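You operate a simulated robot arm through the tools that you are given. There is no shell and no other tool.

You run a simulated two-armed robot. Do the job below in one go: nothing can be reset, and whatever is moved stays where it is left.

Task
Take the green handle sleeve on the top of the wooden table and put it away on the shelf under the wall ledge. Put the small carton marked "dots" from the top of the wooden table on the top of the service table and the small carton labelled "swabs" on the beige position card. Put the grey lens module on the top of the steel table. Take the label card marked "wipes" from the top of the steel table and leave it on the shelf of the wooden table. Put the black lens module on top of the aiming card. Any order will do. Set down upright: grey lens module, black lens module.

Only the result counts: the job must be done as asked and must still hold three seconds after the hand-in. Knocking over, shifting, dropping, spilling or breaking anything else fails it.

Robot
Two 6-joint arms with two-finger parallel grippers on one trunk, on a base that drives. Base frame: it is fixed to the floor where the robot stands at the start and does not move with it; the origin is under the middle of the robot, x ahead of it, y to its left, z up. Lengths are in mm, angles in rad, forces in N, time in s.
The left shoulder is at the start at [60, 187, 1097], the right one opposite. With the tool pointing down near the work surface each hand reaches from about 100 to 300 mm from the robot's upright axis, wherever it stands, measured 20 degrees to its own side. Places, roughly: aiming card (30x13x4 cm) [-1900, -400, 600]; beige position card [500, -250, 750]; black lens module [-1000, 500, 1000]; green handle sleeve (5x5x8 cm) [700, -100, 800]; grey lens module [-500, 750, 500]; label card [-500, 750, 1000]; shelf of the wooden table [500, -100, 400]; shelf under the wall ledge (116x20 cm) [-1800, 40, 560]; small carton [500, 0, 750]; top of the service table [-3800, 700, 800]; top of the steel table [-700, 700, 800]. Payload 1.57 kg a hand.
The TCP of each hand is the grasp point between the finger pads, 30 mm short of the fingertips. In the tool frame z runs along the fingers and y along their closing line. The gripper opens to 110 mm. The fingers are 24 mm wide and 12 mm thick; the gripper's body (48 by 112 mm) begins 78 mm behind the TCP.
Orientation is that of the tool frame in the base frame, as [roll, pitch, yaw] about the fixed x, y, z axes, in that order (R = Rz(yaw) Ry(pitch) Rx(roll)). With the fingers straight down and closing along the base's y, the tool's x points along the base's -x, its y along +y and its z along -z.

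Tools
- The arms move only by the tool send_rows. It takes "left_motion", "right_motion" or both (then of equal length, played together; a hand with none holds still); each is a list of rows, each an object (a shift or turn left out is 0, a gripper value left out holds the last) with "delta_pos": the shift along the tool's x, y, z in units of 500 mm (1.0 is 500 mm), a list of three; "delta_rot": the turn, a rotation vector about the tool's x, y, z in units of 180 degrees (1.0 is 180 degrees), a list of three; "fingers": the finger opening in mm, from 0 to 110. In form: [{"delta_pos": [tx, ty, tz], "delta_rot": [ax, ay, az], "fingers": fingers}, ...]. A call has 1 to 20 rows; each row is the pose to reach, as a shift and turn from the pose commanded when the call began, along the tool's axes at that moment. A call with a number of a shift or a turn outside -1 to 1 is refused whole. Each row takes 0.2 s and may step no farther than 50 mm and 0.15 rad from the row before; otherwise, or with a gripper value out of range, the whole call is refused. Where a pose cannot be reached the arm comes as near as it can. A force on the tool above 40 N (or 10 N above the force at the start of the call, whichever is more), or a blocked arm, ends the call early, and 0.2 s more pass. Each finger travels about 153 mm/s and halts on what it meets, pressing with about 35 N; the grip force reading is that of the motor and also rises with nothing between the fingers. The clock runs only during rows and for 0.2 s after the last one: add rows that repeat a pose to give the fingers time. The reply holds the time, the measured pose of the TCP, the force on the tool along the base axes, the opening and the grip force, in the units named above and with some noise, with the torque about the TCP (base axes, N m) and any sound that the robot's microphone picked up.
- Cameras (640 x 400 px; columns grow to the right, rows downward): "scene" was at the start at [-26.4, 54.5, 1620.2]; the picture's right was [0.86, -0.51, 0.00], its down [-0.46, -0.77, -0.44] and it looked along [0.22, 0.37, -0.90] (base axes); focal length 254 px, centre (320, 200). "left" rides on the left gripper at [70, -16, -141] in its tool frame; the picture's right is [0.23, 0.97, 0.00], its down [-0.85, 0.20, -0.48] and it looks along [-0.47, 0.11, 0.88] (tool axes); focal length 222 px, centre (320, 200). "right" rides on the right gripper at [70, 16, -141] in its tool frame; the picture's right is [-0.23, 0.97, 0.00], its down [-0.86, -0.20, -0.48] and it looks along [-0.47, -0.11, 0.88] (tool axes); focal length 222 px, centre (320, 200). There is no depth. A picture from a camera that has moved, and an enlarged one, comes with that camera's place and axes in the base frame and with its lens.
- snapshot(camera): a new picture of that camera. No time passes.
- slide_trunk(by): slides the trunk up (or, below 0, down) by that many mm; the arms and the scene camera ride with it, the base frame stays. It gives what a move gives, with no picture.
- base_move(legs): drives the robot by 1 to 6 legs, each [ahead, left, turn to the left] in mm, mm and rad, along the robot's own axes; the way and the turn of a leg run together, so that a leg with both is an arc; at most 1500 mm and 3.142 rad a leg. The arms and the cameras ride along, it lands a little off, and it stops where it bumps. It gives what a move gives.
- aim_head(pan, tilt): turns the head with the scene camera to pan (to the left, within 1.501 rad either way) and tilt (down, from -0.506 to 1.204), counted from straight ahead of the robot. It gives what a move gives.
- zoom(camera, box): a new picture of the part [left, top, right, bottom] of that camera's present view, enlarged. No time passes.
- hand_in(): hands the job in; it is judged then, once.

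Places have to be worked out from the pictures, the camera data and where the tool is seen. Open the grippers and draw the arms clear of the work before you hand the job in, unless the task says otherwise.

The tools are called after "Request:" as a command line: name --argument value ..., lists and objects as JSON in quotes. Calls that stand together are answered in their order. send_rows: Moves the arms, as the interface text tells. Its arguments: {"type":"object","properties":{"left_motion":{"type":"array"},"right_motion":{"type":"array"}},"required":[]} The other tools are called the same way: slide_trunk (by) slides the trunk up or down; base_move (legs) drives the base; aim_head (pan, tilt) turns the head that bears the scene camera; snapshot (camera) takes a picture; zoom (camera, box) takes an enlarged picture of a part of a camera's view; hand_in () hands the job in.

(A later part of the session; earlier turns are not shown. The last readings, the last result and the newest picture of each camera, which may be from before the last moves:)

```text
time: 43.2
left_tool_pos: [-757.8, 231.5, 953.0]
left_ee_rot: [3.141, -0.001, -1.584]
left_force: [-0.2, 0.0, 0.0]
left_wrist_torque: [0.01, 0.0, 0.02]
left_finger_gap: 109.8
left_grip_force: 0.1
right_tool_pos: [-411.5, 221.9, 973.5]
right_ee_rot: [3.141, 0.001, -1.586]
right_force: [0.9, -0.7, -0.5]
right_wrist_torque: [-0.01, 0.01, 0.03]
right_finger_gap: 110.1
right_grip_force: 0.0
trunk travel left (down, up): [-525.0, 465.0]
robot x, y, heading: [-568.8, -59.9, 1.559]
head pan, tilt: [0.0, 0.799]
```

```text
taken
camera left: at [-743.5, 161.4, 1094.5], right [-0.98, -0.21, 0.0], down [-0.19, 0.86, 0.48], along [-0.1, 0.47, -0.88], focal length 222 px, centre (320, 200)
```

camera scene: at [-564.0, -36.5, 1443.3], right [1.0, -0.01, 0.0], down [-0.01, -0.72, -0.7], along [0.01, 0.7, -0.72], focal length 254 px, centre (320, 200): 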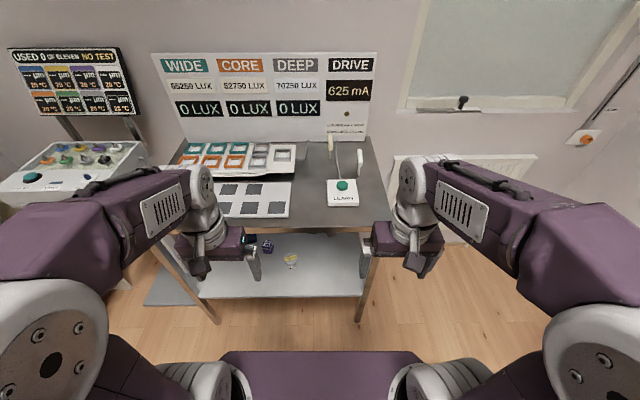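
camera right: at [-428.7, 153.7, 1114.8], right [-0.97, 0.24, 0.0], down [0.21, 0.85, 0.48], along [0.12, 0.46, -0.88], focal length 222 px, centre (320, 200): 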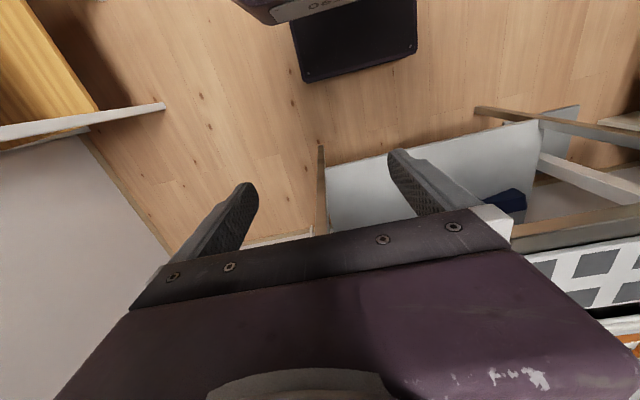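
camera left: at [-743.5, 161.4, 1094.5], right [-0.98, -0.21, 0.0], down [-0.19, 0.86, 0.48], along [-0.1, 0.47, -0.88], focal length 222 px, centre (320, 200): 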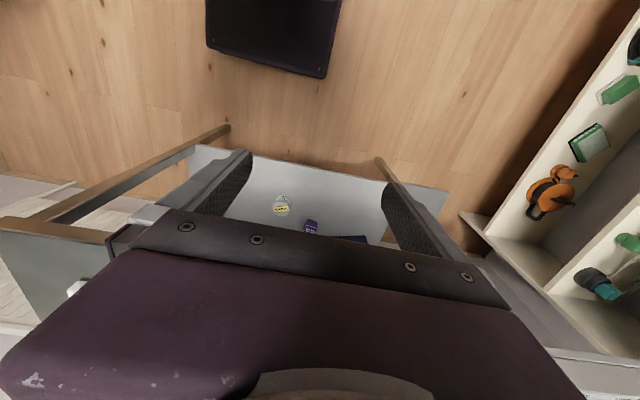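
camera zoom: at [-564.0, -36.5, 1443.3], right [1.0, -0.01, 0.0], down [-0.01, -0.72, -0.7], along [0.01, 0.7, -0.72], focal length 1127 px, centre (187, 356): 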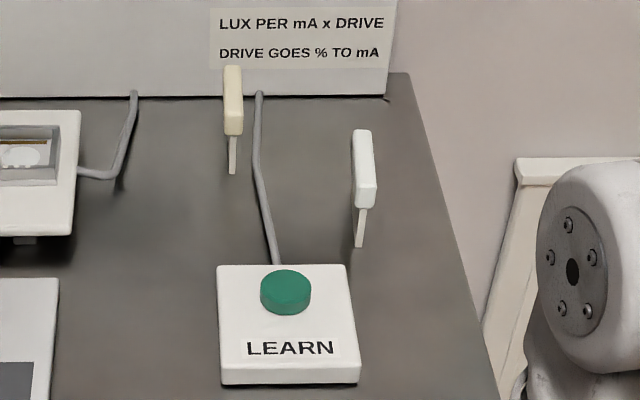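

The grey module is likely the grey object at the back of the lower shelf (≈(−498,660)). I lower the trunk to see under the tabletop with the head camera.

Request:
slide_trunk --by -480

Request:
aim_head --pan 0 --tilt 0.5

Request:
snapshot --camera "scene"

Request:
zoom --camera "scene" --box '[180, 100, 480, 290]'

Request:
snapshot --camera "left"

Request:
snapshot --camera "right"

```text
refused: -480 is not a number from -400 to 400
```

```text
time: 44.0
left_tool_pos: [-757.3, 232.5, 952.7]
left_ee_rot: [3.141, 0.001, -1.585]
left_force: [-0.4, 0.4, -1.1]
left_wrist_torque: [0.0, -0.03, 0.04]
left_finger_gap: 109.8
left_grip_force: 0.1
right_tool_pos: [-410.6, 223.0, 973.6]
right_ee_rot: [-3.14, 0.001, -1.586]
right_force: [0.0, -0.7, -0.3]
right_wrist_torque: [-0.03, 0.0, 0.01]
right_finger_gap: 109.8
right_grip_force: 0.1
trunk travel left (down, up): [-525.0, 465.0]
robot x, y, heading: [-561.9, -56.0, 1.552]
head pan, tilt: [0.0, 0.499]
```

```text
taken
camera scene: at [-563.8, -26.3, 1469.1], right [1.0, -0.01, 0.0], down [-0.01, -0.48, -0.88], along [0.01, 0.88, -0.48], focal length 254 px, centre (320, 200)
```

scene: 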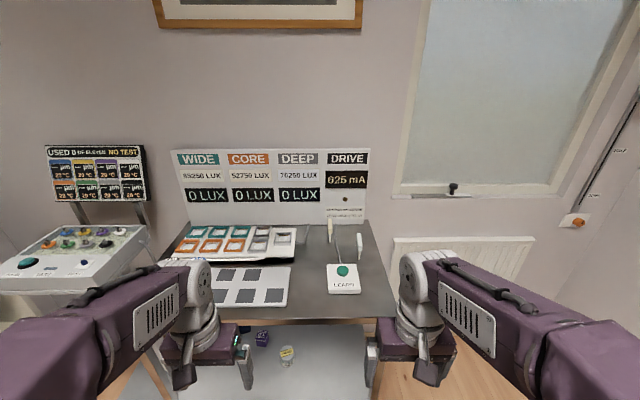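

```text
2.11 times, centred on (330, 195) of scene
camera zoom: at [-563.8, -26.3, 1469.1], right [1.0, -0.01, 0.0], down [-0.01, -0.48, -0.88], along [0.01, 0.88, -0.48], focal length 534 px, centre (299, 210)
```

zoom: 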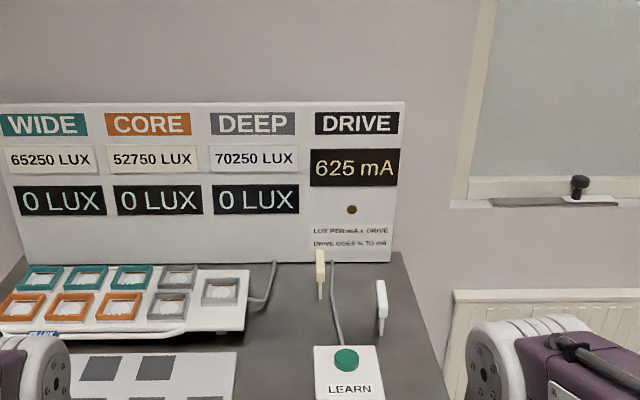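

```text
taken
camera left: at [-743.5, 161.4, 1094.5], right [-0.98, -0.21, 0.0], down [-0.19, 0.86, 0.48], along [-0.1, 0.47, -0.88], focal length 222 px, centre (320, 200)
```

left: 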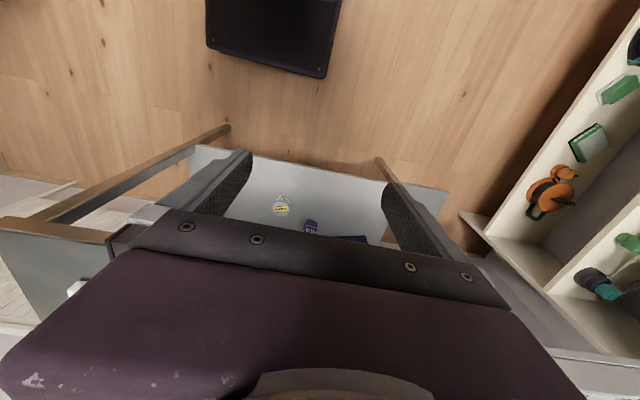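

```text
taken
camera right: at [-428.7, 153.7, 1114.8], right [-0.97, 0.24, 0.0], down [0.21, 0.85, 0.48], along [0.12, 0.47, -0.88], focal length 222 px, centre (320, 200)
```

right: 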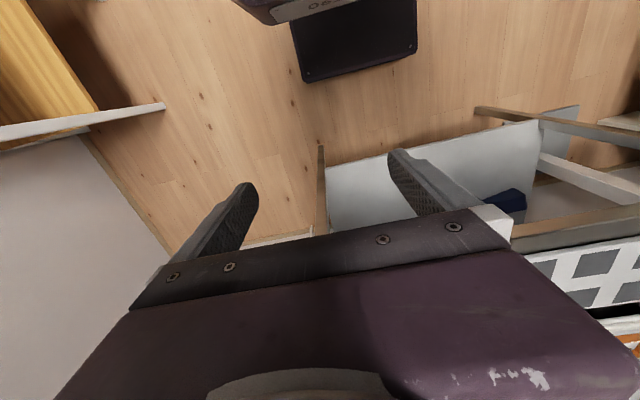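

Trunk moves are limited to 400 mm per call; I lower by 400 and look again.

Request:
slide_trunk --by -400

Request:
snapshot --camera "scene"

Request:
zoom --camera "scene" --box '[180, 160, 480, 350]'

Request:
snapshot --camera "left"

Request:
snapshot --camera "right"

```text
time: 47.8
left_tool_pos: [-758.3, 232.1, 553.1]
left_ee_rot: [-3.141, 0.001, -1.585]
left_force: [-1.0, 0.0, -0.2]
left_wrist_torque: [0.01, -0.01, -0.02]
left_finger_gap: 109.8
left_grip_force: 0.0
right_tool_pos: [-411.4, 222.4, 572.9]
right_ee_rot: [-3.139, 0.002, -1.587]
right_force: [1.0, -0.2, 1.0]
right_wrist_torque: [0.0, -0.01, 0.01]
right_finger_gap: 110.1
right_grip_force: 0.2
trunk travel left (down, up): [-125.0, 865.0]
robot x, y, heading: [-562.5, -59.8, 1.554]
head pan, tilt: [0.0, 0.499]
```

```text
taken
camera scene: at [-563.8, -26.3, 1069.2], right [1.0, -0.01, 0.0], down [-0.01, -0.48, -0.88], along [0.01, 0.88, -0.48], focal length 254 px, centre (320, 200)
```

scene: 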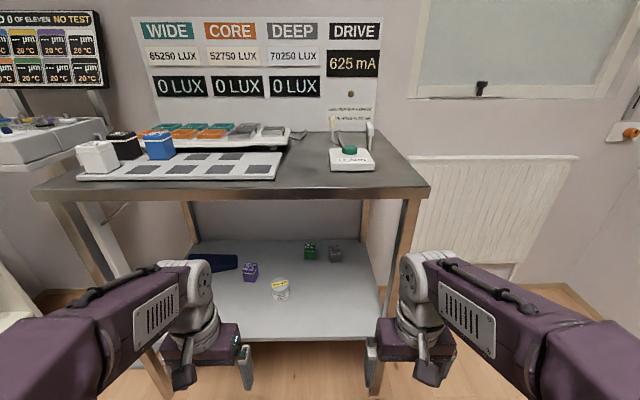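

```text
2.11 times, centred on (330, 255) of scene
camera zoom: at [-563.8, -26.3, 1069.2], right [1.0, -0.01, 0.0], down [-0.01, -0.48, -0.88], along [0.01, 0.88, -0.48], focal length 534 px, centre (299, 84)
```

zoom: 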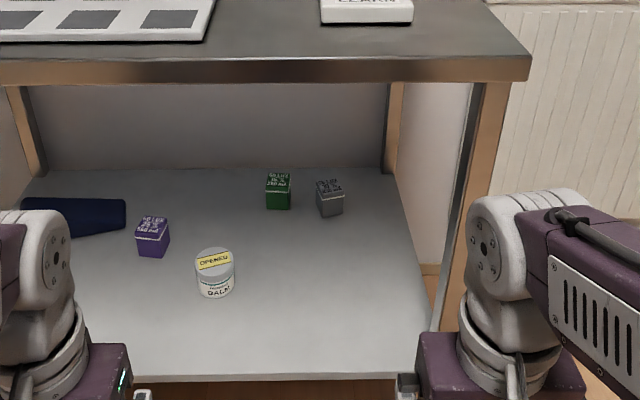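

```text
taken
camera left: at [-743.5, 161.4, 694.5], right [-0.98, -0.21, 0.0], down [-0.19, 0.86, 0.48], along [-0.1, 0.47, -0.88], focal length 222 px, centre (320, 200)
```

left: 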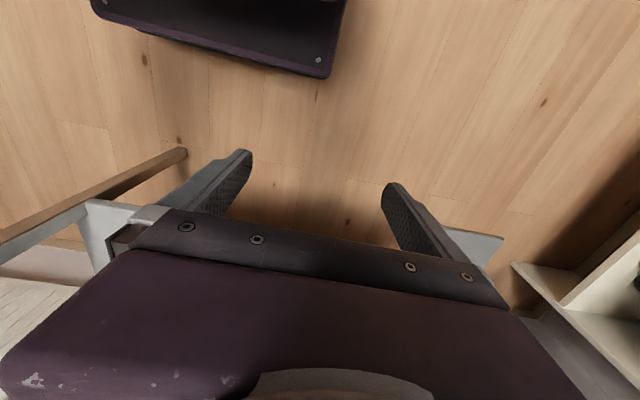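

```text
taken
camera right: at [-428.7, 153.7, 714.8], right [-0.97, 0.24, 0.0], down [0.21, 0.85, 0.48], along [0.12, 0.47, -0.88], focal length 222 px, centre (320, 200)
```

right: 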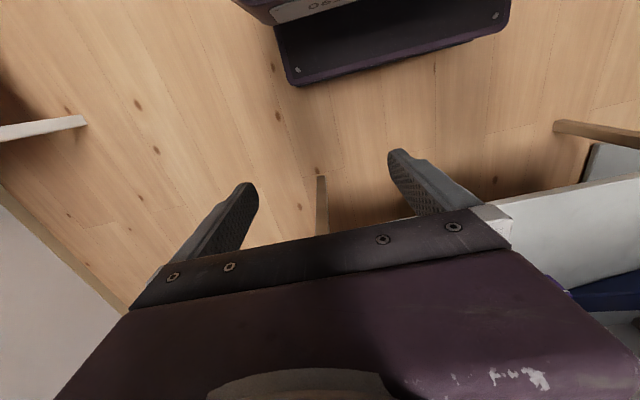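

Triangulated: steel tabletop z≈850, front edge y≈426; lower shelf z≈350; grey module ≈(−493,775), green one ≈(−589,775), balm jar ≈(−688,592). I move the robot so the right shoulder lines up with the grey module.

Request:
base_move --legs '[[150, 160, 0]]'

Request:
send_rows --right_motion '[{"delta_rot": [0, -0.045, 0]}, {"delta_rot": [0, -0.09, 0]}, {"delta_rot": [0, -0.135, 0]}, {"delta_rot": [0, -0.18, 0]}, {"delta_rot": [0, -0.225, 0]}, {"delta_rot": [0, -0.27, 0]}, {"delta_rot": [0, -0.3, 0]}, {"delta_rot": [0, -0.3, 0]}]'

Request:
snapshot --camera "right"

Request:
snapshot --camera "scene"

```text
time: 49.5
left_tool_pos: [-916.0, 390.0, 553.2]
left_ee_rot: [3.14, 0.0, -1.586]
left_force: [-0.6, -0.2, 0.2]
left_wrist_torque: [0.0, 0.03, -0.02]
left_finger_gap: 109.9
left_grip_force: 0.1
right_tool_pos: [-569.7, 379.1, 573.3]
right_ee_rot: [-3.138, 0.0, -1.588]
right_force: [0.3, 0.1, -0.4]
right_wrist_torque: [0.01, 0.01, -0.01]
right_finger_gap: 110.0
right_grip_force: 0.0
trunk travel left (down, up): [-125.0, 865.0]
robot x, y, heading: [-727.3, 98.1, 1.558]
head pan, tilt: [0.0, 0.499]
```

```text
time: 51.3
left_tool_pos: [-915.2, 388.9, 552.6]
left_ee_rot: [-3.141, 0.0, -1.587]
left_force: [0.7, -0.3, -0.1]
left_wrist_torque: [-0.01, 0.01, 0.05]
left_finger_gap: 109.9
left_grip_force: 0.1
right_tool_pos: [-665.0, 440.4, 605.1]
right_ee_rot: [-3.138, 0.942, -1.585]
right_force: [0.7, 0.4, -0.2]
right_wrist_torque: [-0.01, 0.01, -0.02]
right_finger_gap: 109.6
right_grip_force: 0.1
right hand out of reach, approached as far as the arm can: row 2, 3, 4, 5, 6, 7, 8
trunk travel left (down, up): [-125.0, 865.0]
robot x, y, heading: [-723.4, 99.4, 1.557]
head pan, tilt: [0.0, 0.499]
```

```text
taken
camera right: at [-684.2, 286.0, 631.2], right [-0.97, 0.15, 0.18], down [0.2, 0.11, 0.97], along [0.13, 0.98, -0.14], focal length 222 px, centre (320, 200)
```

right: 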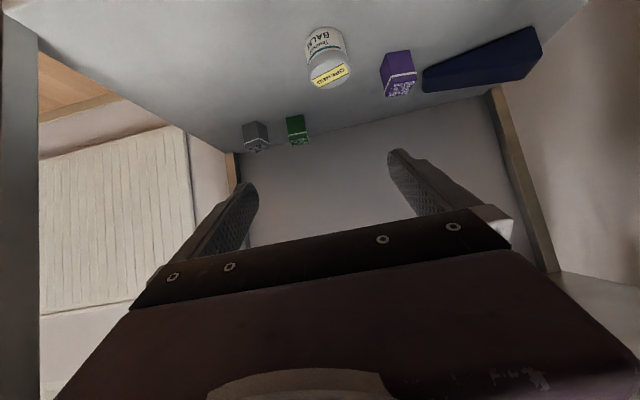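

```text
taken
camera scene: at [-721.6, 129.9, 1069.2], right [1.0, -0.02, 0.0], down [-0.01, -0.48, -0.88], along [0.01, 0.88, -0.48], focal length 254 px, centre (320, 200)
```

scene: 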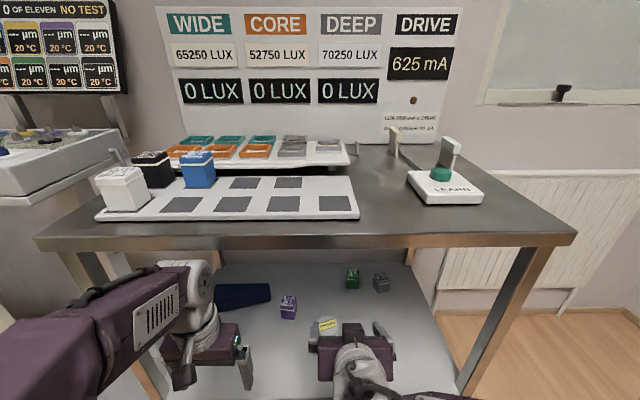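

The right hand took the tilted orientation (reached position (−665,440,605)). The grey module checks out at (−493,780). I move to a pre-grasp about 100 mm short of it with fingers at 85 mm.

Request:
send_rows --right_motion '[{"delta_pos": [-0.006, -0.042, 0.076], "fingers": 85}, {"delta_pos": [-0.012, -0.084, 0.153], "fingers": 85}, {"delta_pos": [-0.018, -0.126, 0.23], "fingers": 85}, {"delta_pos": [-0.024, -0.168, 0.306], "fingers": 85}, {"delta_pos": [-0.03, -0.21, 0.383], "fingers": 85}, {"delta_pos": [-0.036, -0.252, 0.459], "fingers": 85}, {"delta_pos": [-0.042, -0.294, 0.536], "fingers": 85}, {"delta_pos": [-0.047, -0.336, 0.612], "fingers": 85}, {"delta_pos": [-0.047, -0.336, 0.612], "fingers": 85}]'

Request:
snapshot --camera "right"

Request:
snapshot --camera "scene"

```text
time: 53.3
left_tool_pos: [-914.9, 387.5, 551.7]
left_ee_rot: [-3.141, 0.001, -1.586]
left_force: [-0.6, -0.2, -1.4]
left_wrist_torque: [-0.01, 0.02, -0.02]
left_finger_gap: 110.0
left_grip_force: 0.1
right_tool_pos: [-563.6, 690.6, 440.0]
right_ee_rot: [3.126, 0.946, -1.649]
right_force: [-0.6, 0.0, -0.5]
right_wrist_torque: [-0.01, -0.03, 0.0]
right_finger_gap: 85.2
right_grip_force: 0.1
right hand out of reach, approached as far as the arm can: row 1, 2, 5, 6, 7, 8, 9
trunk travel left (down, up): [-125.0, 865.0]
robot x, y, heading: [-723.4, 98.7, 1.56]
head pan, tilt: [0.0, 0.499]
```

```text
taken
camera right: at [-589.0, 537.1, 466.0], right [-0.96, 0.19, 0.19], down [0.21, 0.1, 0.97], along [0.17, 0.98, -0.14], focal length 222 px, centre (320, 200)
```

right: 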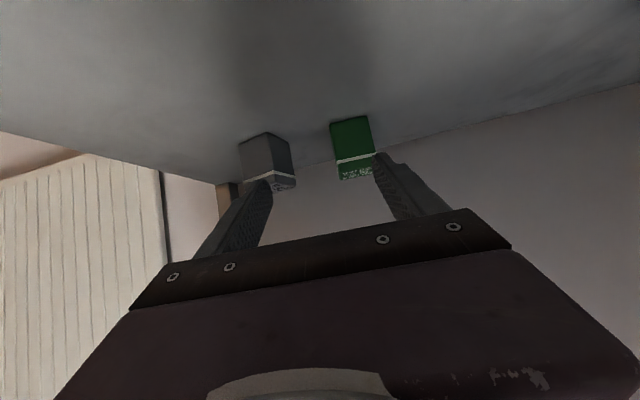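

```text
taken
camera scene: at [-721.5, 130.1, 1069.2], right [1.0, -0.02, 0.0], down [-0.01, -0.48, -0.88], along [0.01, 0.88, -0.48], focal length 254 px, centre (320, 200)
```

scene: 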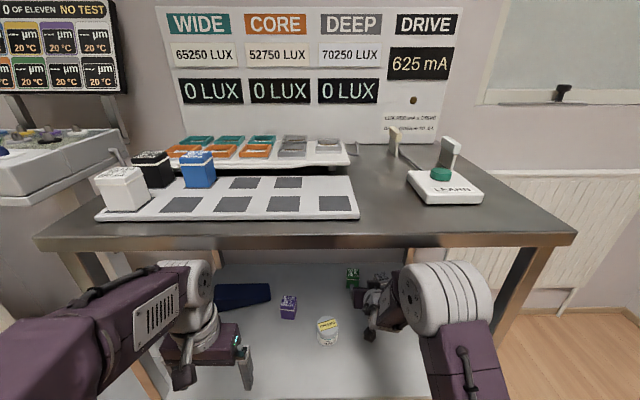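

The arm ran out of reach; the robot must go closer, with base under the shelf and the elbow kept below the tabletop. First I retract the right hand and pull the left hand back.

Request:
send_rows --right_motion '[{"delta_pos": [0.03, -0.007, -0.09]}, {"delta_pos": [0.06, -0.015, -0.18]}, {"delta_pos": [0.09, -0.022, -0.27]}, {"delta_pos": [0.12, -0.03, -0.36], "delta_rot": [-0.006, 0, -0.005]}, {"delta_pos": [0.15, -0.037, -0.45], "delta_rot": [-0.012, 0, -0.01]}, {"delta_pos": [0.18, -0.044, -0.54], "delta_rot": [-0.0165, 0, -0.012]}, {"delta_pos": [0.18, -0.044, -0.54], "delta_rot": [-0.0165, 0, -0.012]}]' --left_motion '[{"delta_pos": [0.04, 0, 0]}, {"delta_pos": [0.08, 0, 0]}, {"delta_pos": [0.12, 0, 0]}, {"delta_pos": [0.16, 0, 0]}, {"delta_pos": [0.2, 0, 0]}, {"delta_pos": [0.24, 0, 0]}, {"delta_pos": [0.24, 0, 0]}]'

Request:
snapshot --camera "scene"

```text
time: 54.9
left_tool_pos: [-920.9, 332.3, 524.4]
left_ee_rot: [3.141, -0.003, -1.587]
left_force: [-0.8, -0.1, -0.2]
left_wrist_torque: [0.01, 0.03, 0.01]
left_finger_gap: 110.0
left_grip_force: 0.1
left hand out of reach, approached as far as the arm can: row 3, 4, 5, 6, 7
right_tool_pos: [-554.0, 509.8, 603.8]
right_ee_rot: [-3.138, 0.939, -1.52]
right_force: [0.1, 0.0, -0.6]
right_wrist_torque: [0.01, 0.0, 0.04]
right_finger_gap: 85.3
right_grip_force: 0.0
right hand out of reach, approached as far as the arm can: row 1, 2, 3, 4, 5, 6, 7
trunk travel left (down, up): [-125.0, 865.0]
robot x, y, heading: [-722.4, 97.5, 1.559]
head pan, tilt: [0.0, 0.499]
```

```text
taken
camera scene: at [-721.6, 129.6, 1069.2], right [1.0, -0.02, 0.0], down [-0.01, -0.48, -0.88], along [0.01, 0.88, -0.48], focal length 254 px, centre (320, 200)
```

scene: 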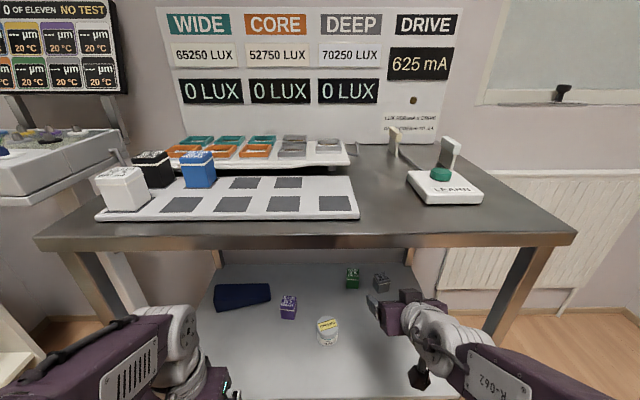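

Right hand can't fold further with this tilt, so I'll lower the trunk (elbows stay under the tabletop), then extend the right hand high over the shelf before driving in. First the trunk, and a look at the left elbow.

Request:
slide_trunk --by -120

Request:
send_rows --right_motion '[{"delta_pos": [-0.04, -0.03, 0.075]}, {"delta_pos": [-0.08, -0.05, 0.15]}, {"delta_pos": [-0.13, -0.05, 0.21]}, {"delta_pos": [-0.18, -0.05, 0.27]}, {"delta_pos": [-0.18, -0.05, 0.27]}]' --left_motion '[{"delta_pos": [0, 0, -0.04]}, {"delta_pos": [0, 0, -0.08]}, {"delta_pos": [0, 0, -0.08]}, {"delta_pos": [0, 0, -0.08]}, {"delta_pos": [0, 0, -0.08]}]'

Request:
snapshot --camera "scene"

Request:
snapshot --camera "right"

Request:
aim_head --pan 0.7 --tilt 0.9

Request:
snapshot --camera "scene"

```text
time: 56.4
left_tool_pos: [-920.5, 332.5, 405.1]
left_ee_rot: [-3.141, -0.003, -1.587]
left_force: [-0.4, -0.3, -0.5]
left_wrist_torque: [0.03, -0.01, 0.0]
left_finger_gap: 109.8
left_grip_force: 0.0
right_tool_pos: [-554.0, 511.8, 484.4]
right_ee_rot: [-3.139, 0.941, -1.522]
right_force: [0.2, 0.3, -0.3]
right_wrist_torque: [-0.02, 0.0, 0.02]
right_finger_gap: 84.9
right_grip_force: 0.0
trunk travel left (down, up): [-5.0, 985.0]
robot x, y, heading: [-725.1, 95.7, 1.555]
head pan, tilt: [0.0, 0.499]
```

```text
time: 57.6
left_tool_pos: [-920.8, 346.2, 441.4]
left_ee_rot: [3.141, -0.002, -1.586]
left_force: [-0.5, -0.2, 0.0]
left_wrist_torque: [0.02, -0.02, 0.03]
left_finger_gap: 110.0
left_grip_force: 0.1
left hand out of reach, approached as far as the arm can: row 1, 2, 3, 4, 5
right_tool_pos: [-555.1, 669.6, 467.4]
right_ee_rot: [-3.122, 0.918, -1.521]
right_force: [-0.9, -0.3, -0.1]
right_wrist_torque: [0.01, 0.04, -0.02]
right_finger_gap: 84.8
right_grip_force: 0.1
right hand out of reach, approached as far as the arm can: row 1, 2, 3, 4, 5
trunk travel left (down, up): [-5.0, 985.0]
robot x, y, heading: [-723.7, 97.0, 1.555]
head pan, tilt: [0.0, 0.499]
```

```text
taken
camera scene: at [-721.5, 130.0, 949.2], right [1.0, -0.02, 0.0], down [-0.01, -0.48, -0.88], along [0.01, 0.88, -0.48], focal length 254 px, centre (320, 200)
```

scene: 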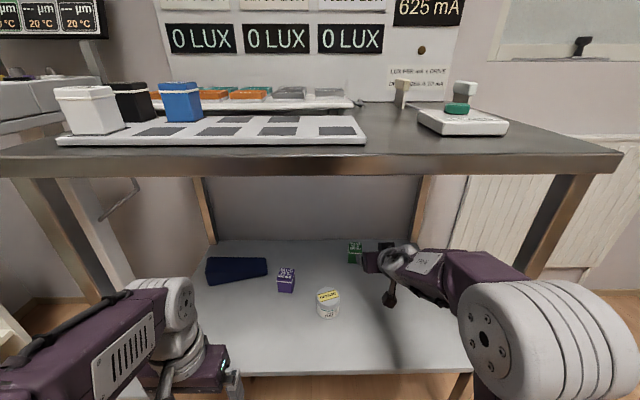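

```text
taken
camera right: at [-566.6, 515.8, 497.9], right [-0.98, 0.1, 0.17], down [0.18, 0.15, 0.97], along [0.08, 0.98, -0.16], focal length 222 px, centre (320, 200)
```

right: 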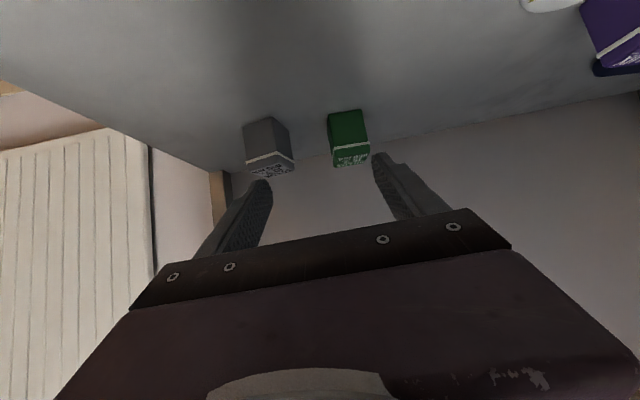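

```text
time: 58.7
left_tool_pos: [-921.1, 347.6, 439.2]
left_ee_rot: [3.141, -0.004, -1.585]
left_force: [0.0, 0.4, 0.8]
left_wrist_torque: [-0.03, -0.06, 0.01]
left_finger_gap: 110.1
left_grip_force: 0.1
right_tool_pos: [-556.2, 669.4, 468.3]
right_ee_rot: [-3.125, 0.918, -1.522]
right_force: [-0.1, -0.1, 0.2]
right_wrist_torque: [-0.03, 0.02, 0.01]
right_finger_gap: 85.0
right_grip_force: 0.0
trunk travel left (down, up): [-5.0, 985.0]
robot x, y, heading: [-725.5, 98.7, 1.556]
head pan, tilt: [0.7, 0.901]
```

```text
taken
camera scene: at [-770.7, 97.6, 915.4], right [0.78, 0.63, 0.0], down [0.49, -0.61, -0.62], along [-0.39, 0.48, -0.78], focal length 254 px, centre (320, 200)
```

scene: 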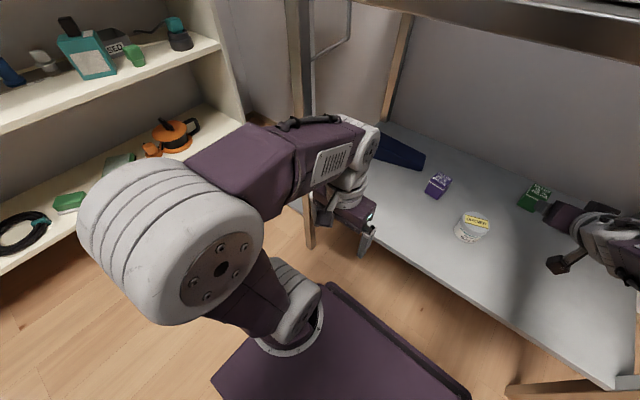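

A front approach would jam elbows against the table legs. The grey module is only ~150 mm inside the table's open right side, so I'll approach from there with the tool vertical. First I bring the right hand back to vertical and retract it.

Request:
send_rows --right_motion '[{"delta_pos": [0.03, 0.005, -0.052], "delta_rot": [0, 0.036, 0]}, {"delta_pos": [0.06, 0.009, -0.104], "delta_rot": [0, 0.073, 0]}, {"delta_pos": [0.09, 0.014, -0.157], "delta_rot": [0, 0.11, 0]}, {"delta_pos": [0.12, 0.018, -0.209], "delta_rot": [0, 0.146, 0]}, {"delta_pos": [0.15, 0.023, -0.261], "delta_rot": [0, 0.183, 0]}, {"delta_pos": [0.18, 0.028, -0.313], "delta_rot": [0, 0.22, 0]}, {"delta_pos": [0.21, 0.033, -0.365], "delta_rot": [0, 0.256, 0]}, {"delta_pos": [0.2386, 0.037, -0.4176], "delta_rot": [0, 0.292, 0]}, {"delta_pos": [0.2386, 0.037, -0.4176], "delta_rot": [0, 0.292, 0]}]'

Request:
aim_head --pan 0 --tilt 0.7

Request:
snapshot --camera "scene"

```text
time: 60.7
left_tool_pos: [-921.1, 345.6, 441.6]
left_ee_rot: [3.141, -0.004, -1.584]
left_force: [-0.3, 0.4, -0.3]
left_wrist_torque: [-0.01, -0.01, 0.0]
left_finger_gap: 110.1
left_grip_force: 0.2
right_tool_pos: [-532.4, 471.8, 452.6]
right_ee_rot: [2.956, 0.234, -1.551]
right_force: [-0.7, -0.2, 0.0]
right_wrist_torque: [0.0, -0.01, 0.01]
right_finger_gap: 84.8
right_grip_force: 0.2
right hand out of reach, approached as far as the arm can: row 2, 3, 4, 5, 6, 7, 8, 9
trunk travel left (down, up): [-5.0, 985.0]
robot x, y, heading: [-722.5, 97.7, 1.553]
head pan, tilt: [0.7, 0.901]
```

```text
time: 61.8
left_tool_pos: [-921.1, 346.2, 441.5]
left_ee_rot: [-3.14, -0.003, -1.585]
left_force: [-0.5, -0.1, -0.4]
left_wrist_torque: [0.05, -0.04, -0.01]
left_finger_gap: 109.9
left_grip_force: 0.0
right_tool_pos: [-533.0, 471.7, 453.5]
right_ee_rot: [2.956, 0.235, -1.55]
right_force: [-0.3, 0.4, -0.1]
right_wrist_torque: [-0.02, -0.01, -0.01]
right_finger_gap: 84.9
right_grip_force: 0.1
trunk travel left (down, up): [-5.0, 985.0]
robot x, y, heading: [-723.5, 98.4, 1.552]
head pan, tilt: [0.0, 0.7]
```

```text
taken
camera scene: at [-721.7, 123.9, 931.5], right [1.0, -0.02, 0.0], down [-0.01, -0.64, -0.76], along [0.01, 0.76, -0.64], focal length 254 px, centre (320, 200)
```

scene: 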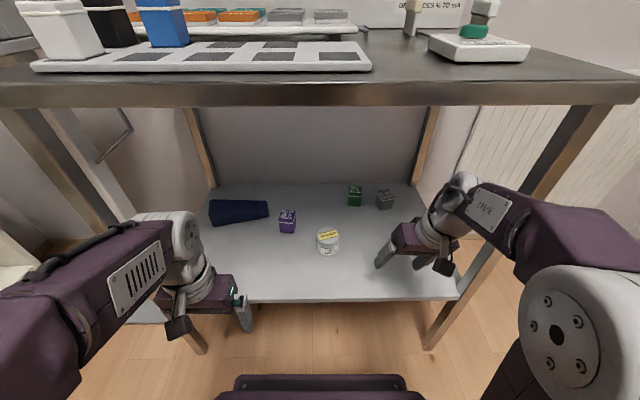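

The right wrist is still tilted. I back straight out of the table area first, then straighten it in free space.

Request:
base_move --legs '[[-260, 0, 0]]'

Request:
send_rows --right_motion '[{"delta_pos": [0, 0, -0.06]}, {"delta_pos": [0, 0, -0.12], "delta_rot": [0.02, 0.02, 0]}, {"delta_pos": [0, 0, -0.18], "delta_rot": [0.04, 0.04, 0]}, {"delta_pos": [0, 0, -0.18], "delta_rot": [0.06, 0.06, 0]}, {"delta_pos": [0, 0, -0.18], "delta_rot": [0.06, 0.075, 0]}, {"delta_pos": [0, 0, -0.18], "delta_rot": [0.06, 0.075, 0]}]'

Request:
snapshot --camera "scene"

```text
time: 63.6
left_tool_pos: [-925.2, 88.6, 439.9]
left_ee_rot: [-3.141, -0.004, -1.588]
left_force: [-0.2, 0.1, 0.3]
left_wrist_torque: [-0.03, 0.01, -0.07]
left_finger_gap: 109.7
left_grip_force: 0.0
right_tool_pos: [-536.9, 213.9, 454.0]
right_ee_rot: [2.956, 0.235, -1.553]
right_force: [1.1, -0.1, 0.4]
right_wrist_torque: [0.01, -0.03, 0.02]
right_finger_gap: 85.2
right_grip_force: 0.1
trunk travel left (down, up): [-5.0, 985.0]
robot x, y, heading: [-728.0, -159.5, 1.551]
head pan, tilt: [0.0, 0.7]
```

```text
time: 65.0
left_tool_pos: [-924.8, 89.0, 440.5]
left_ee_rot: [3.141, -0.005, -1.589]
left_force: [-0.1, 0.3, 0.6]
left_wrist_torque: [0.0, 0.01, 0.01]
left_finger_gap: 110.1
left_grip_force: 0.0
right_tool_pos: [-535.4, 208.8, 456.3]
right_ee_rot: [2.956, 0.239, -1.551]
right_force: [0.3, -0.7, -0.9]
right_wrist_torque: [0.01, -0.01, 0.01]
right_finger_gap: 84.9
right_grip_force: 0.0
right hand out of reach, approached as far as the arm can: row 1, 2, 3, 4, 5, 6
trunk travel left (down, up): [-5.0, 985.0]
robot x, y, heading: [-727.5, -159.6, 1.558]
head pan, tilt: [0.0, 0.7]
```

```text
taken
camera scene: at [-726.0, -134.3, 931.5], right [1.0, -0.02, 0.0], down [-0.01, -0.64, -0.76], along [0.01, 0.76, -0.64], focal length 254 px, centre (320, 200)
```

scene: 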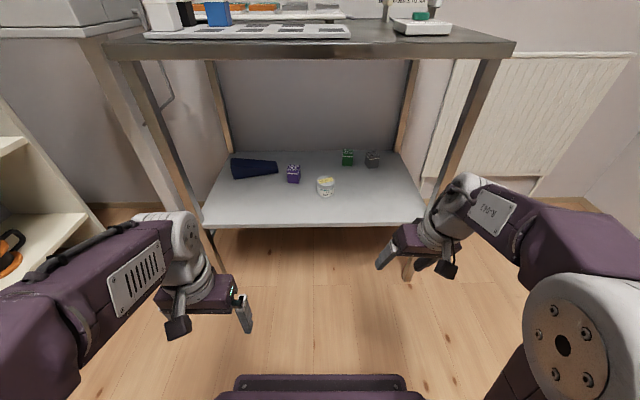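

The right wrist sits at a joint limit. I try freeing it by moving the hand inward (left) and forward, as in its start pose, while straightening.

Request:
send_rows --right_motion '[{"delta_pos": [-0.02, 0.08, 0]}, {"delta_pos": [-0.04, 0.16, 0]}, {"delta_pos": [-0.04, 0.24, 0]}, {"delta_pos": [-0.04, 0.32, 0], "delta_rot": [0.02, 0.02, 0]}, {"delta_pos": [-0.04, 0.4, 0], "delta_rot": [0.04, 0.04, 0]}, {"delta_pos": [-0.04, 0.4, 0], "delta_rot": [0.06, 0.06, 0]}, {"delta_pos": [-0.04, 0.4, 0], "delta_rot": [0.06, 0.075, 0]}]'

Request:
snapshot --camera "scene"

```text
time: 66.6
left_tool_pos: [-924.5, 88.3, 439.9]
left_ee_rot: [3.141, -0.003, -1.587]
left_force: [-0.6, -0.3, 0.5]
left_wrist_torque: [0.0, -0.04, -0.01]
left_finger_gap: 110.2
left_grip_force: 0.2
right_tool_pos: [-614.5, 216.5, 427.5]
right_ee_rot: [2.911, 0.123, -1.547]
right_force: [-0.7, 0.6, -0.2]
right_wrist_torque: [0.0, 0.01, 0.01]
right_finger_gap: 84.8
right_grip_force: 0.1
right hand out of reach, approached as far as the arm can: row 1, 2, 3, 4, 5, 6, 7
trunk travel left (down, up): [-5.0, 985.0]
robot x, y, heading: [-730.7, -162.6, 1.553]
head pan, tilt: [0.0, 0.7]
```

```text
taken
camera scene: at [-726.0, -134.2, 931.5], right [1.0, -0.02, 0.0], down [-0.01, -0.64, -0.76], along [0.01, 0.76, -0.64], focal length 254 px, centre (320, 200)
```

scene: 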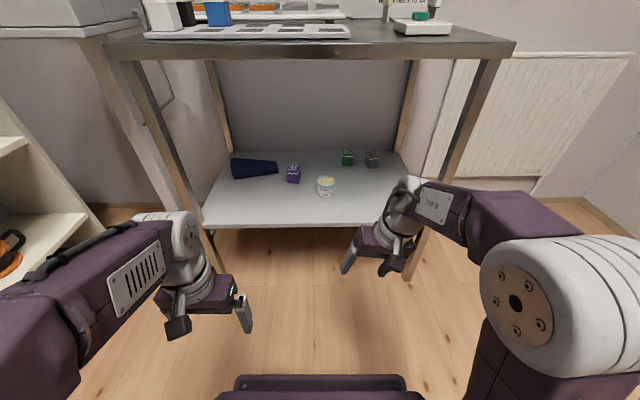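

Getting closer. I reverse through the tilted posture (tilt ≈0.94) that was reachable before, higher up, and then will untilt from there.

Request:
send_rows --right_motion '[{"delta_pos": [0, 0.02, -0.02], "delta_rot": [0.01, -0.04, 0]}, {"delta_pos": [0, 0.04, -0.04], "delta_rot": [0.02, -0.08, 0]}, {"delta_pos": [0, 0.06, -0.06], "delta_rot": [0.03, -0.12, 0]}, {"delta_pos": [0, 0.08, -0.08], "delta_rot": [0.04, -0.16, 0]}, {"delta_pos": [0, 0.1, -0.1], "delta_rot": [0.05, -0.2, 0]}, {"delta_pos": [0, 0.116, -0.116], "delta_rot": [0.06, -0.24, 0]}, {"delta_pos": [0, 0.116, -0.116], "delta_rot": [0.06, -0.26, 0]}]'

Request:
snapshot --camera "scene"

```text
time: 68.2
left_tool_pos: [-924.3, 88.4, 440.2]
left_ee_rot: [-3.141, -0.004, -1.588]
left_force: [-0.7, 0.6, -0.1]
left_wrist_torque: [0.01, 0.0, 0.02]
left_finger_gap: 110.1
left_grip_force: 0.0
right_tool_pos: [-657.0, 216.1, 499.1]
right_ee_rot: [3.079, 0.962, -1.635]
right_force: [0.9, -4.4, -4.5]
right_wrist_torque: [0.52, 0.07, -0.09]
right_finger_gap: 84.9
right_grip_force: 0.1
right hand out of reach, approached as far as the arm can: row 1, 2, 3, 4, 5, 6, 7
trunk travel left (down, up): [-5.0, 985.0]
robot x, y, heading: [-724.4, -157.3, 1.551]
head pan, tilt: [0.0, 0.7]
```

```text
taken
camera scene: at [-726.4, -134.4, 931.4], right [1.0, -0.02, 0.0], down [-0.01, -0.64, -0.77], along [0.01, 0.76, -0.64], focal length 254 px, centre (320, 200)
```

scene: 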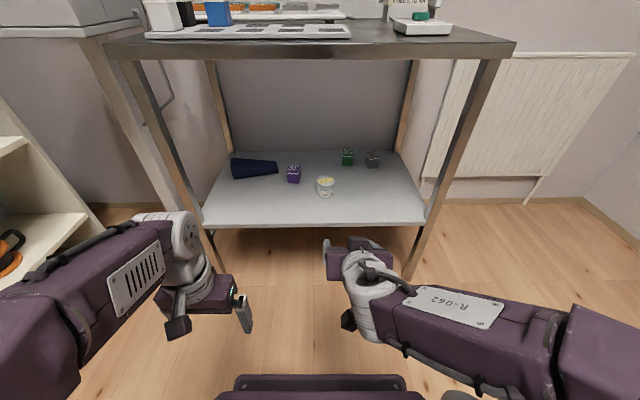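

The arm reads a light contact, probably against the robot itself. I raise the trunk for clearance, then untilt toward the earlier vertical pose.

Request:
slide_trunk --by 300

Request:
send_rows --right_motion '[{"delta_pos": [0.0, -0.04, 0.0], "delta_rot": [0, 0.04, 0]}, {"delta_pos": [0.0, -0.08, 0.0], "delta_rot": [0, 0.08, 0]}, {"delta_pos": [0.0, -0.12, 0], "delta_rot": [0, 0.12, 0]}, {"delta_pos": [0.0, -0.16, 0], "delta_rot": [0, 0.16, 0]}, {"delta_pos": [0.0, -0.2, 0], "delta_rot": [0, 0.2, 0]}, {"delta_pos": [0.0, -0.2, 0], "delta_rot": [0, 0.24, 0]}, {"delta_pos": [0.0, -0.2, 0], "delta_rot": [0, 0.28, 0]}, {"delta_pos": [0.0, -0.2, 0], "delta_rot": [0, 0.3, 0]}]'

Request:
snapshot --camera "scene"

```text
time: 71.2
left_tool_pos: [-923.4, 87.9, 742.2]
left_ee_rot: [-3.141, -0.005, -1.588]
left_force: [0.7, 0.6, 0.0]
left_wrist_torque: [0.02, 0.0, -0.02]
left_finger_gap: 110.2
left_grip_force: 0.1
right_tool_pos: [-657.2, 212.7, 793.8]
right_ee_rot: [3.025, 0.927, -1.707]
right_force: [0.0, 0.3, -0.9]
right_wrist_torque: [-0.02, 0.02, -0.03]
right_finger_gap: 84.8
right_grip_force: 0.1
trunk travel left (down, up): [-305.0, 685.0]
robot x, y, heading: [-729.4, -157.6, 1.552]
head pan, tilt: [0.0, 0.7]
```

```text
time: 73.0
left_tool_pos: [-925.5, 88.2, 740.6]
left_ee_rot: [3.14, -0.004, -1.588]
left_force: [0.3, -0.3, -0.6]
left_wrist_torque: [0.02, 0.0, 0.01]
left_finger_gap: 110.0
left_grip_force: 0.0
right_tool_pos: [-557.8, 208.8, 786.1]
right_ee_rot: [3.071, -0.012, -1.614]
right_force: [0.4, 0.0, -0.1]
right_wrist_torque: [0.0, -0.02, 0.03]
right_finger_gap: 84.8
right_grip_force: 0.0
right hand out of reach, approached as far as the arm can: row 1, 2
trunk travel left (down, up): [-305.0, 685.0]
robot x, y, heading: [-731.7, -164.4, 1.553]
head pan, tilt: [0.0, 0.7]
```

```text
taken
camera scene: at [-726.0, -134.1, 1231.5], right [1.0, -0.02, 0.0], down [-0.01, -0.64, -0.76], along [0.01, 0.76, -0.64], focal length 254 px, centre (320, 200)
```

scene: 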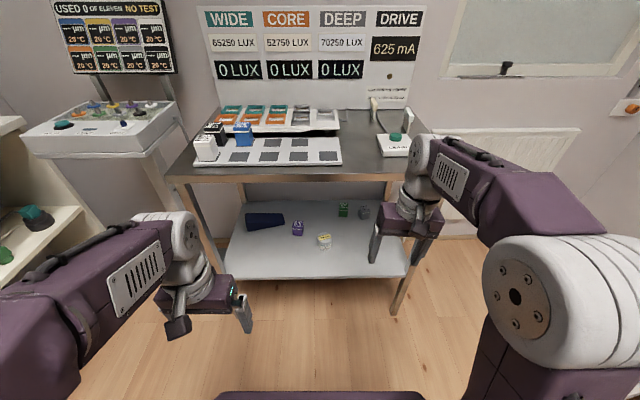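

The right arm is back in its normal vertical posture. I square it up and retract it, then drive around to the right side of the steel table, facing −x.

Request:
send_rows --right_motion '[{"delta_pos": [0.05, 0.0, 0.0], "delta_rot": [0.0223, -0.004, -0.008]}, {"delta_pos": [0.1, 0.0, 0.0], "delta_rot": [0.0223, -0.004, -0.008]}, {"delta_pos": [0.15, 0.0, 0.0], "delta_rot": [0.0223, -0.004, -0.008], "fingers": 85}, {"delta_pos": [0.15, 0.0, 0.0], "delta_rot": [0.0223, -0.004, -0.008]}]'

Request:
base_move --legs '[[0, 0, 1.589], [-750, 0, 0]]'

```text
time: 74.0
left_tool_pos: [-924.5, 88.3, 740.2]
left_ee_rot: [-3.141, -0.002, -1.588]
left_force: [0.8, 0.8, -0.2]
left_wrist_torque: [0.01, -0.03, 0.01]
left_finger_gap: 110.1
left_grip_force: 0.0
right_tool_pos: [-560.9, 131.9, 788.4]
right_ee_rot: [3.141, 0.001, -1.586]
right_force: [-0.3, 0.1, 0.7]
right_wrist_torque: [0.01, 0.01, 0.0]
right_finger_gap: 84.9
right_grip_force: 0.1
trunk travel left (down, up): [-305.0, 685.0]
robot x, y, heading: [-728.5, -156.4, 1.554]
head pan, tilt: [0.0, 0.7]
```

```text
time: 82.0
left_tool_pos: [-213.9, -352.5, 741.8]
left_ee_rot: [-3.141, -0.003, 0.014]
left_force: [0.3, -0.1, -0.6]
left_wrist_torque: [0.03, 0.01, 0.01]
left_finger_gap: 109.9
left_grip_force: 0.1
right_tool_pos: [-271.0, 8.6, 787.5]
right_ee_rot: [3.141, 0.002, 0.015]
right_force: [0.6, -0.2, 0.0]
right_wrist_torque: [0.03, -0.01, 0.02]
right_finger_gap: 84.9
right_grip_force: 0.1
trunk travel left (down, up): [-305.0, 685.0]
robot x, y, heading: [28.8, -148.6, -3.131]
head pan, tilt: [0.0, 0.7]
```

Now facing −x at (29,−149). I slide right (+y) to y≈530 beside the steel table's right side and look.

Request:
base_move --legs '[[0, -680, -0.01]]'

Request:
aim_head --pan -0.2 --tilt 0.75

Request:
snapshot --camera "scene"

Request:
snapshot --camera "right"

```text
time: 85.8
left_tool_pos: [-224.3, 334.2, 740.6]
left_ee_rot: [-3.14, -0.003, 0.007]
left_force: [-1.2, 0.0, -0.2]
left_wrist_torque: [-0.03, -0.02, 0.01]
left_finger_gap: 109.9
left_grip_force: 0.0
right_tool_pos: [-277.5, 696.1, 787.5]
right_ee_rot: [3.141, 0.002, 0.006]
right_force: [-0.7, 0.3, -0.6]
right_wrist_torque: [0.01, 0.01, -0.01]
right_finger_gap: 85.3
right_grip_force: 0.1
trunk travel left (down, up): [-305.0, 685.0]
robot x, y, heading: [17.6, 534.9, -3.132]
head pan, tilt: [0.0, 0.7]
```

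```text
time: 86.5
left_tool_pos: [-224.0, 332.9, 741.4]
left_ee_rot: [-3.141, -0.003, 0.007]
left_force: [0.6, 0.7, -0.4]
left_wrist_torque: [-0.02, 0.02, 0.01]
left_finger_gap: 109.9
left_grip_force: 0.2
right_tool_pos: [-276.8, 696.2, 787.7]
right_ee_rot: [3.142, 0.001, 0.006]
right_force: [0.0, 0.3, -0.3]
right_wrist_torque: [0.02, 0.02, -0.01]
right_finger_gap: 85.0
right_grip_force: 0.1
trunk travel left (down, up): [-305.0, 685.0]
robot x, y, heading: [20.2, 531.7, -3.134]
head pan, tilt: [-0.201, 0.75]
```

```text
taken
camera scene: at [1.4, 553.4, 1227.3], right [0.19, 0.98, 0.0], down [0.67, -0.13, -0.73], along [-0.72, 0.14, -0.68], focal length 254 px, centre (320, 200)
```

scene: 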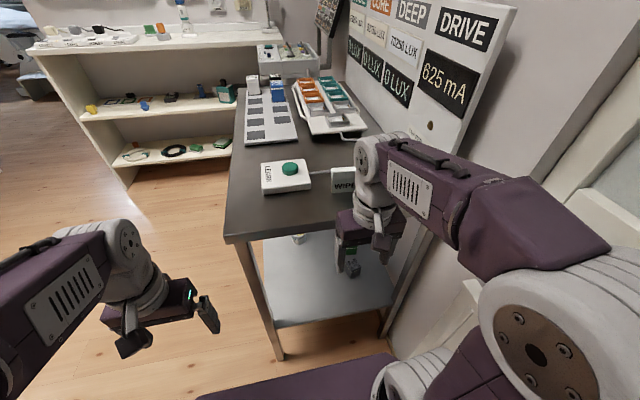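

```text
taken
camera right: at [-205.7, 680.4, 928.8], right [-0.22, -0.98, 0.0], down [-0.86, 0.19, 0.48], along [-0.47, 0.11, -0.88], focal length 222 px, centre (320, 200)
```

right: 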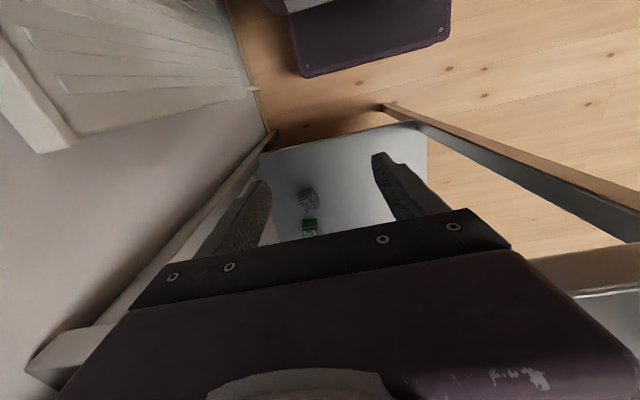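

The white standing card nearest me reads "WIPE…", and the grey and green modules are visible on the lower shelf. I lower the trunk 300 mm so the hand fits between shelf and top.

Request:
slide_trunk --by -300

Request:
base_move --legs '[[95, 0, -0.008]]'

Request:
snapshot --camera "scene"

Request:
snapshot --camera "right"

```text
time: 89.5
left_tool_pos: [-223.3, 333.3, 440.5]
left_ee_rot: [-3.141, -0.003, 0.007]
left_force: [-0.6, -0.2, -0.4]
left_wrist_torque: [0.01, -0.01, 0.01]
left_finger_gap: 110.1
left_grip_force: 0.3
right_tool_pos: [-277.2, 696.2, 487.3]
right_ee_rot: [3.141, 0.002, 0.005]
right_force: [0.0, 0.3, -0.5]
right_wrist_torque: [0.02, -0.01, -0.02]
right_finger_gap: 85.0
right_grip_force: 0.0
trunk travel left (down, up): [-5.0, 985.0]
robot x, y, heading: [21.2, 535.4, -3.133]
head pan, tilt: [-0.201, 0.75]
```

```text
time: 90.6
left_tool_pos: [-317.4, 334.5, 440.8]
left_ee_rot: [-3.141, -0.003, -0.001]
left_force: [0.3, 0.6, -0.2]
left_wrist_torque: [0.02, 0.0, -0.04]
left_finger_gap: 110.1
left_grip_force: 0.1
right_tool_pos: [-369.0, 696.9, 487.6]
right_ee_rot: [3.141, 0.002, 0.0]
right_force: [0.2, -0.1, 0.0]
right_wrist_torque: [-0.01, -0.01, 0.0]
right_finger_gap: 85.0
right_grip_force: 0.0
trunk travel left (down, up): [-5.0, 985.0]
robot x, y, heading: [-73.2, 532.7, 3.137]
head pan, tilt: [-0.201, 0.75]
```

```text
taken
camera scene: at [-92.0, 553.4, 927.2], right [0.2, 0.98, 0.0], down [0.67, -0.14, -0.73], along [-0.72, 0.15, -0.68], focal length 254 px, centre (320, 200)
```

scene: 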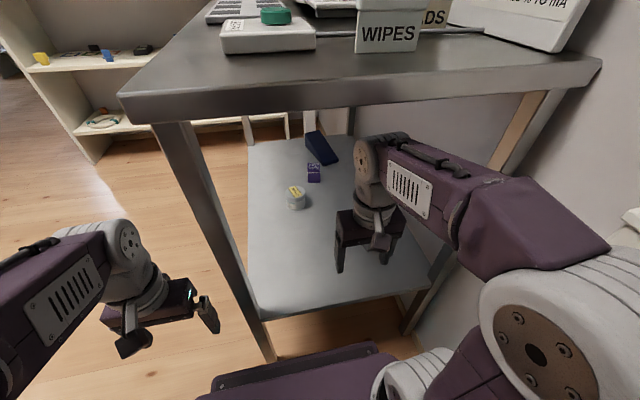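

```text
taken
camera right: at [-298.2, 681.9, 628.8], right [-0.23, -0.97, 0.0], down [-0.85, 0.2, 0.48], along [-0.47, 0.11, -0.88], focal length 222 px, centre (320, 200)
```

right: 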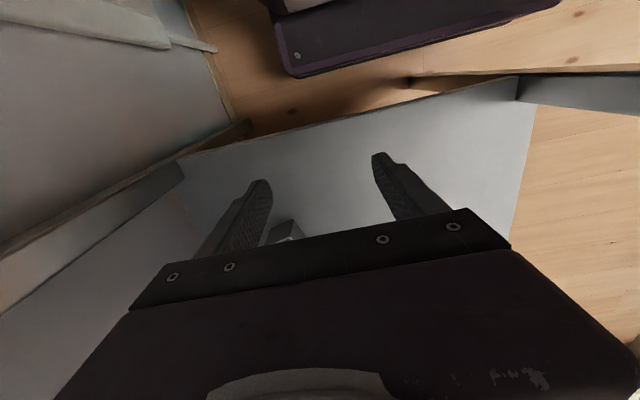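

Good clearance. I move the right hand inward to hover near the grey module and look down at it.

Request:
send_rows --right_motion '[{"delta_pos": [-0.05, -0.05, 0]}, {"delta_pos": [-0.1, -0.1, 0]}, {"delta_pos": [-0.14, -0.146, 0]}, {"delta_pos": [-0.14, -0.146, 0]}]'

Request:
snapshot --camera "right"

Request:
snapshot --camera "scene"

```text
time: 91.6
left_tool_pos: [-319.1, 335.0, 440.1]
left_ee_rot: [3.141, -0.004, -0.001]
left_force: [0.8, -0.4, 0.5]
left_wrist_torque: [0.03, 0.0, -0.02]
left_finger_gap: 110.1
left_grip_force: 0.1
right_tool_pos: [-439.9, 770.4, 486.4]
right_ee_rot: [-3.141, 0.0, -0.001]
right_force: [-0.6, -0.1, -0.1]
right_wrist_torque: [0.01, 0.02, 0.0]
right_finger_gap: 85.3
right_grip_force: 0.0
trunk travel left (down, up): [-5.0, 985.0]
robot x, y, heading: [-72.9, 534.7, 3.136]
head pan, tilt: [-0.201, 0.75]
```

```text
taken
camera right: at [-368.8, 755.0, 626.7], right [-0.23, -0.97, 0.0], down [-0.85, 0.2, 0.48], along [-0.47, 0.11, -0.88], focal length 222 px, centre (320, 200)
```

right: 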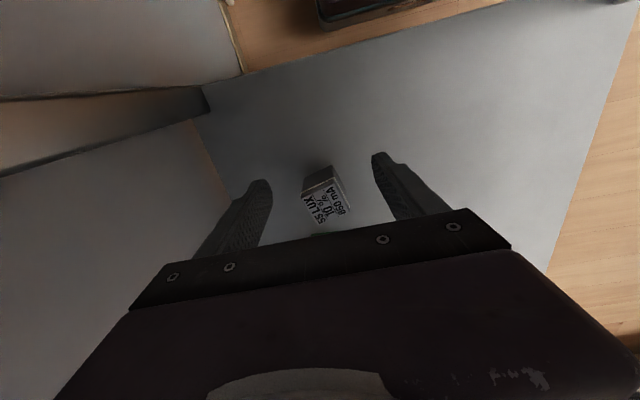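

```text
taken
camera scene: at [-92.2, 553.4, 927.2], right [0.2, 0.98, 0.0], down [0.67, -0.14, -0.73], along [-0.72, 0.15, -0.68], focal length 254 px, centre (320, 200)
```

scene: 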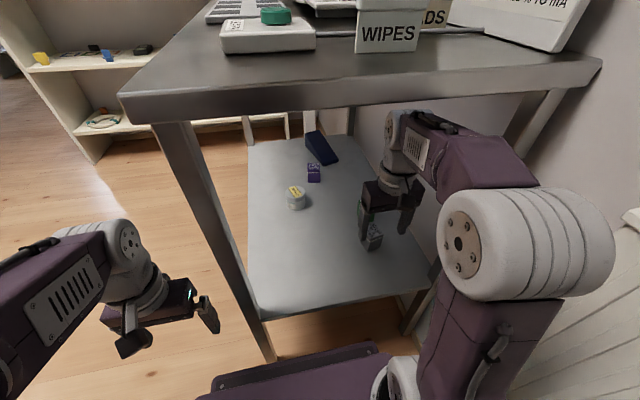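

Zooming on the grey module for its pose.

Request:
zoom --camera "right" --box '[250, 130, 410, 240]'

```text
3.64 times, centred on (330, 185) of right
camera zoom: at [-368.8, 755.0, 626.7], right [-0.23, -0.97, 0.0], down [-0.85, 0.2, 0.48], along [-0.47, 0.11, -0.88], focal length 808 px, centre (284, 254)
```

zoom: 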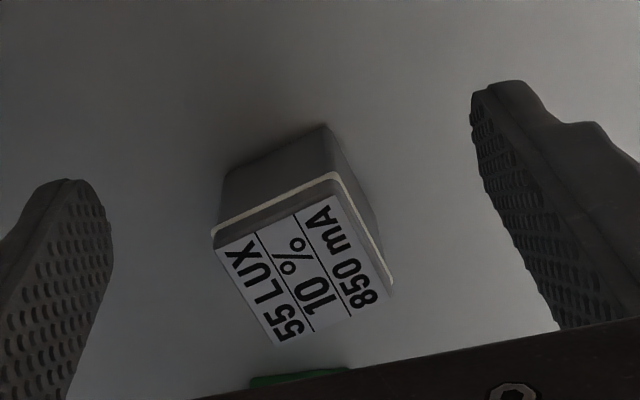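

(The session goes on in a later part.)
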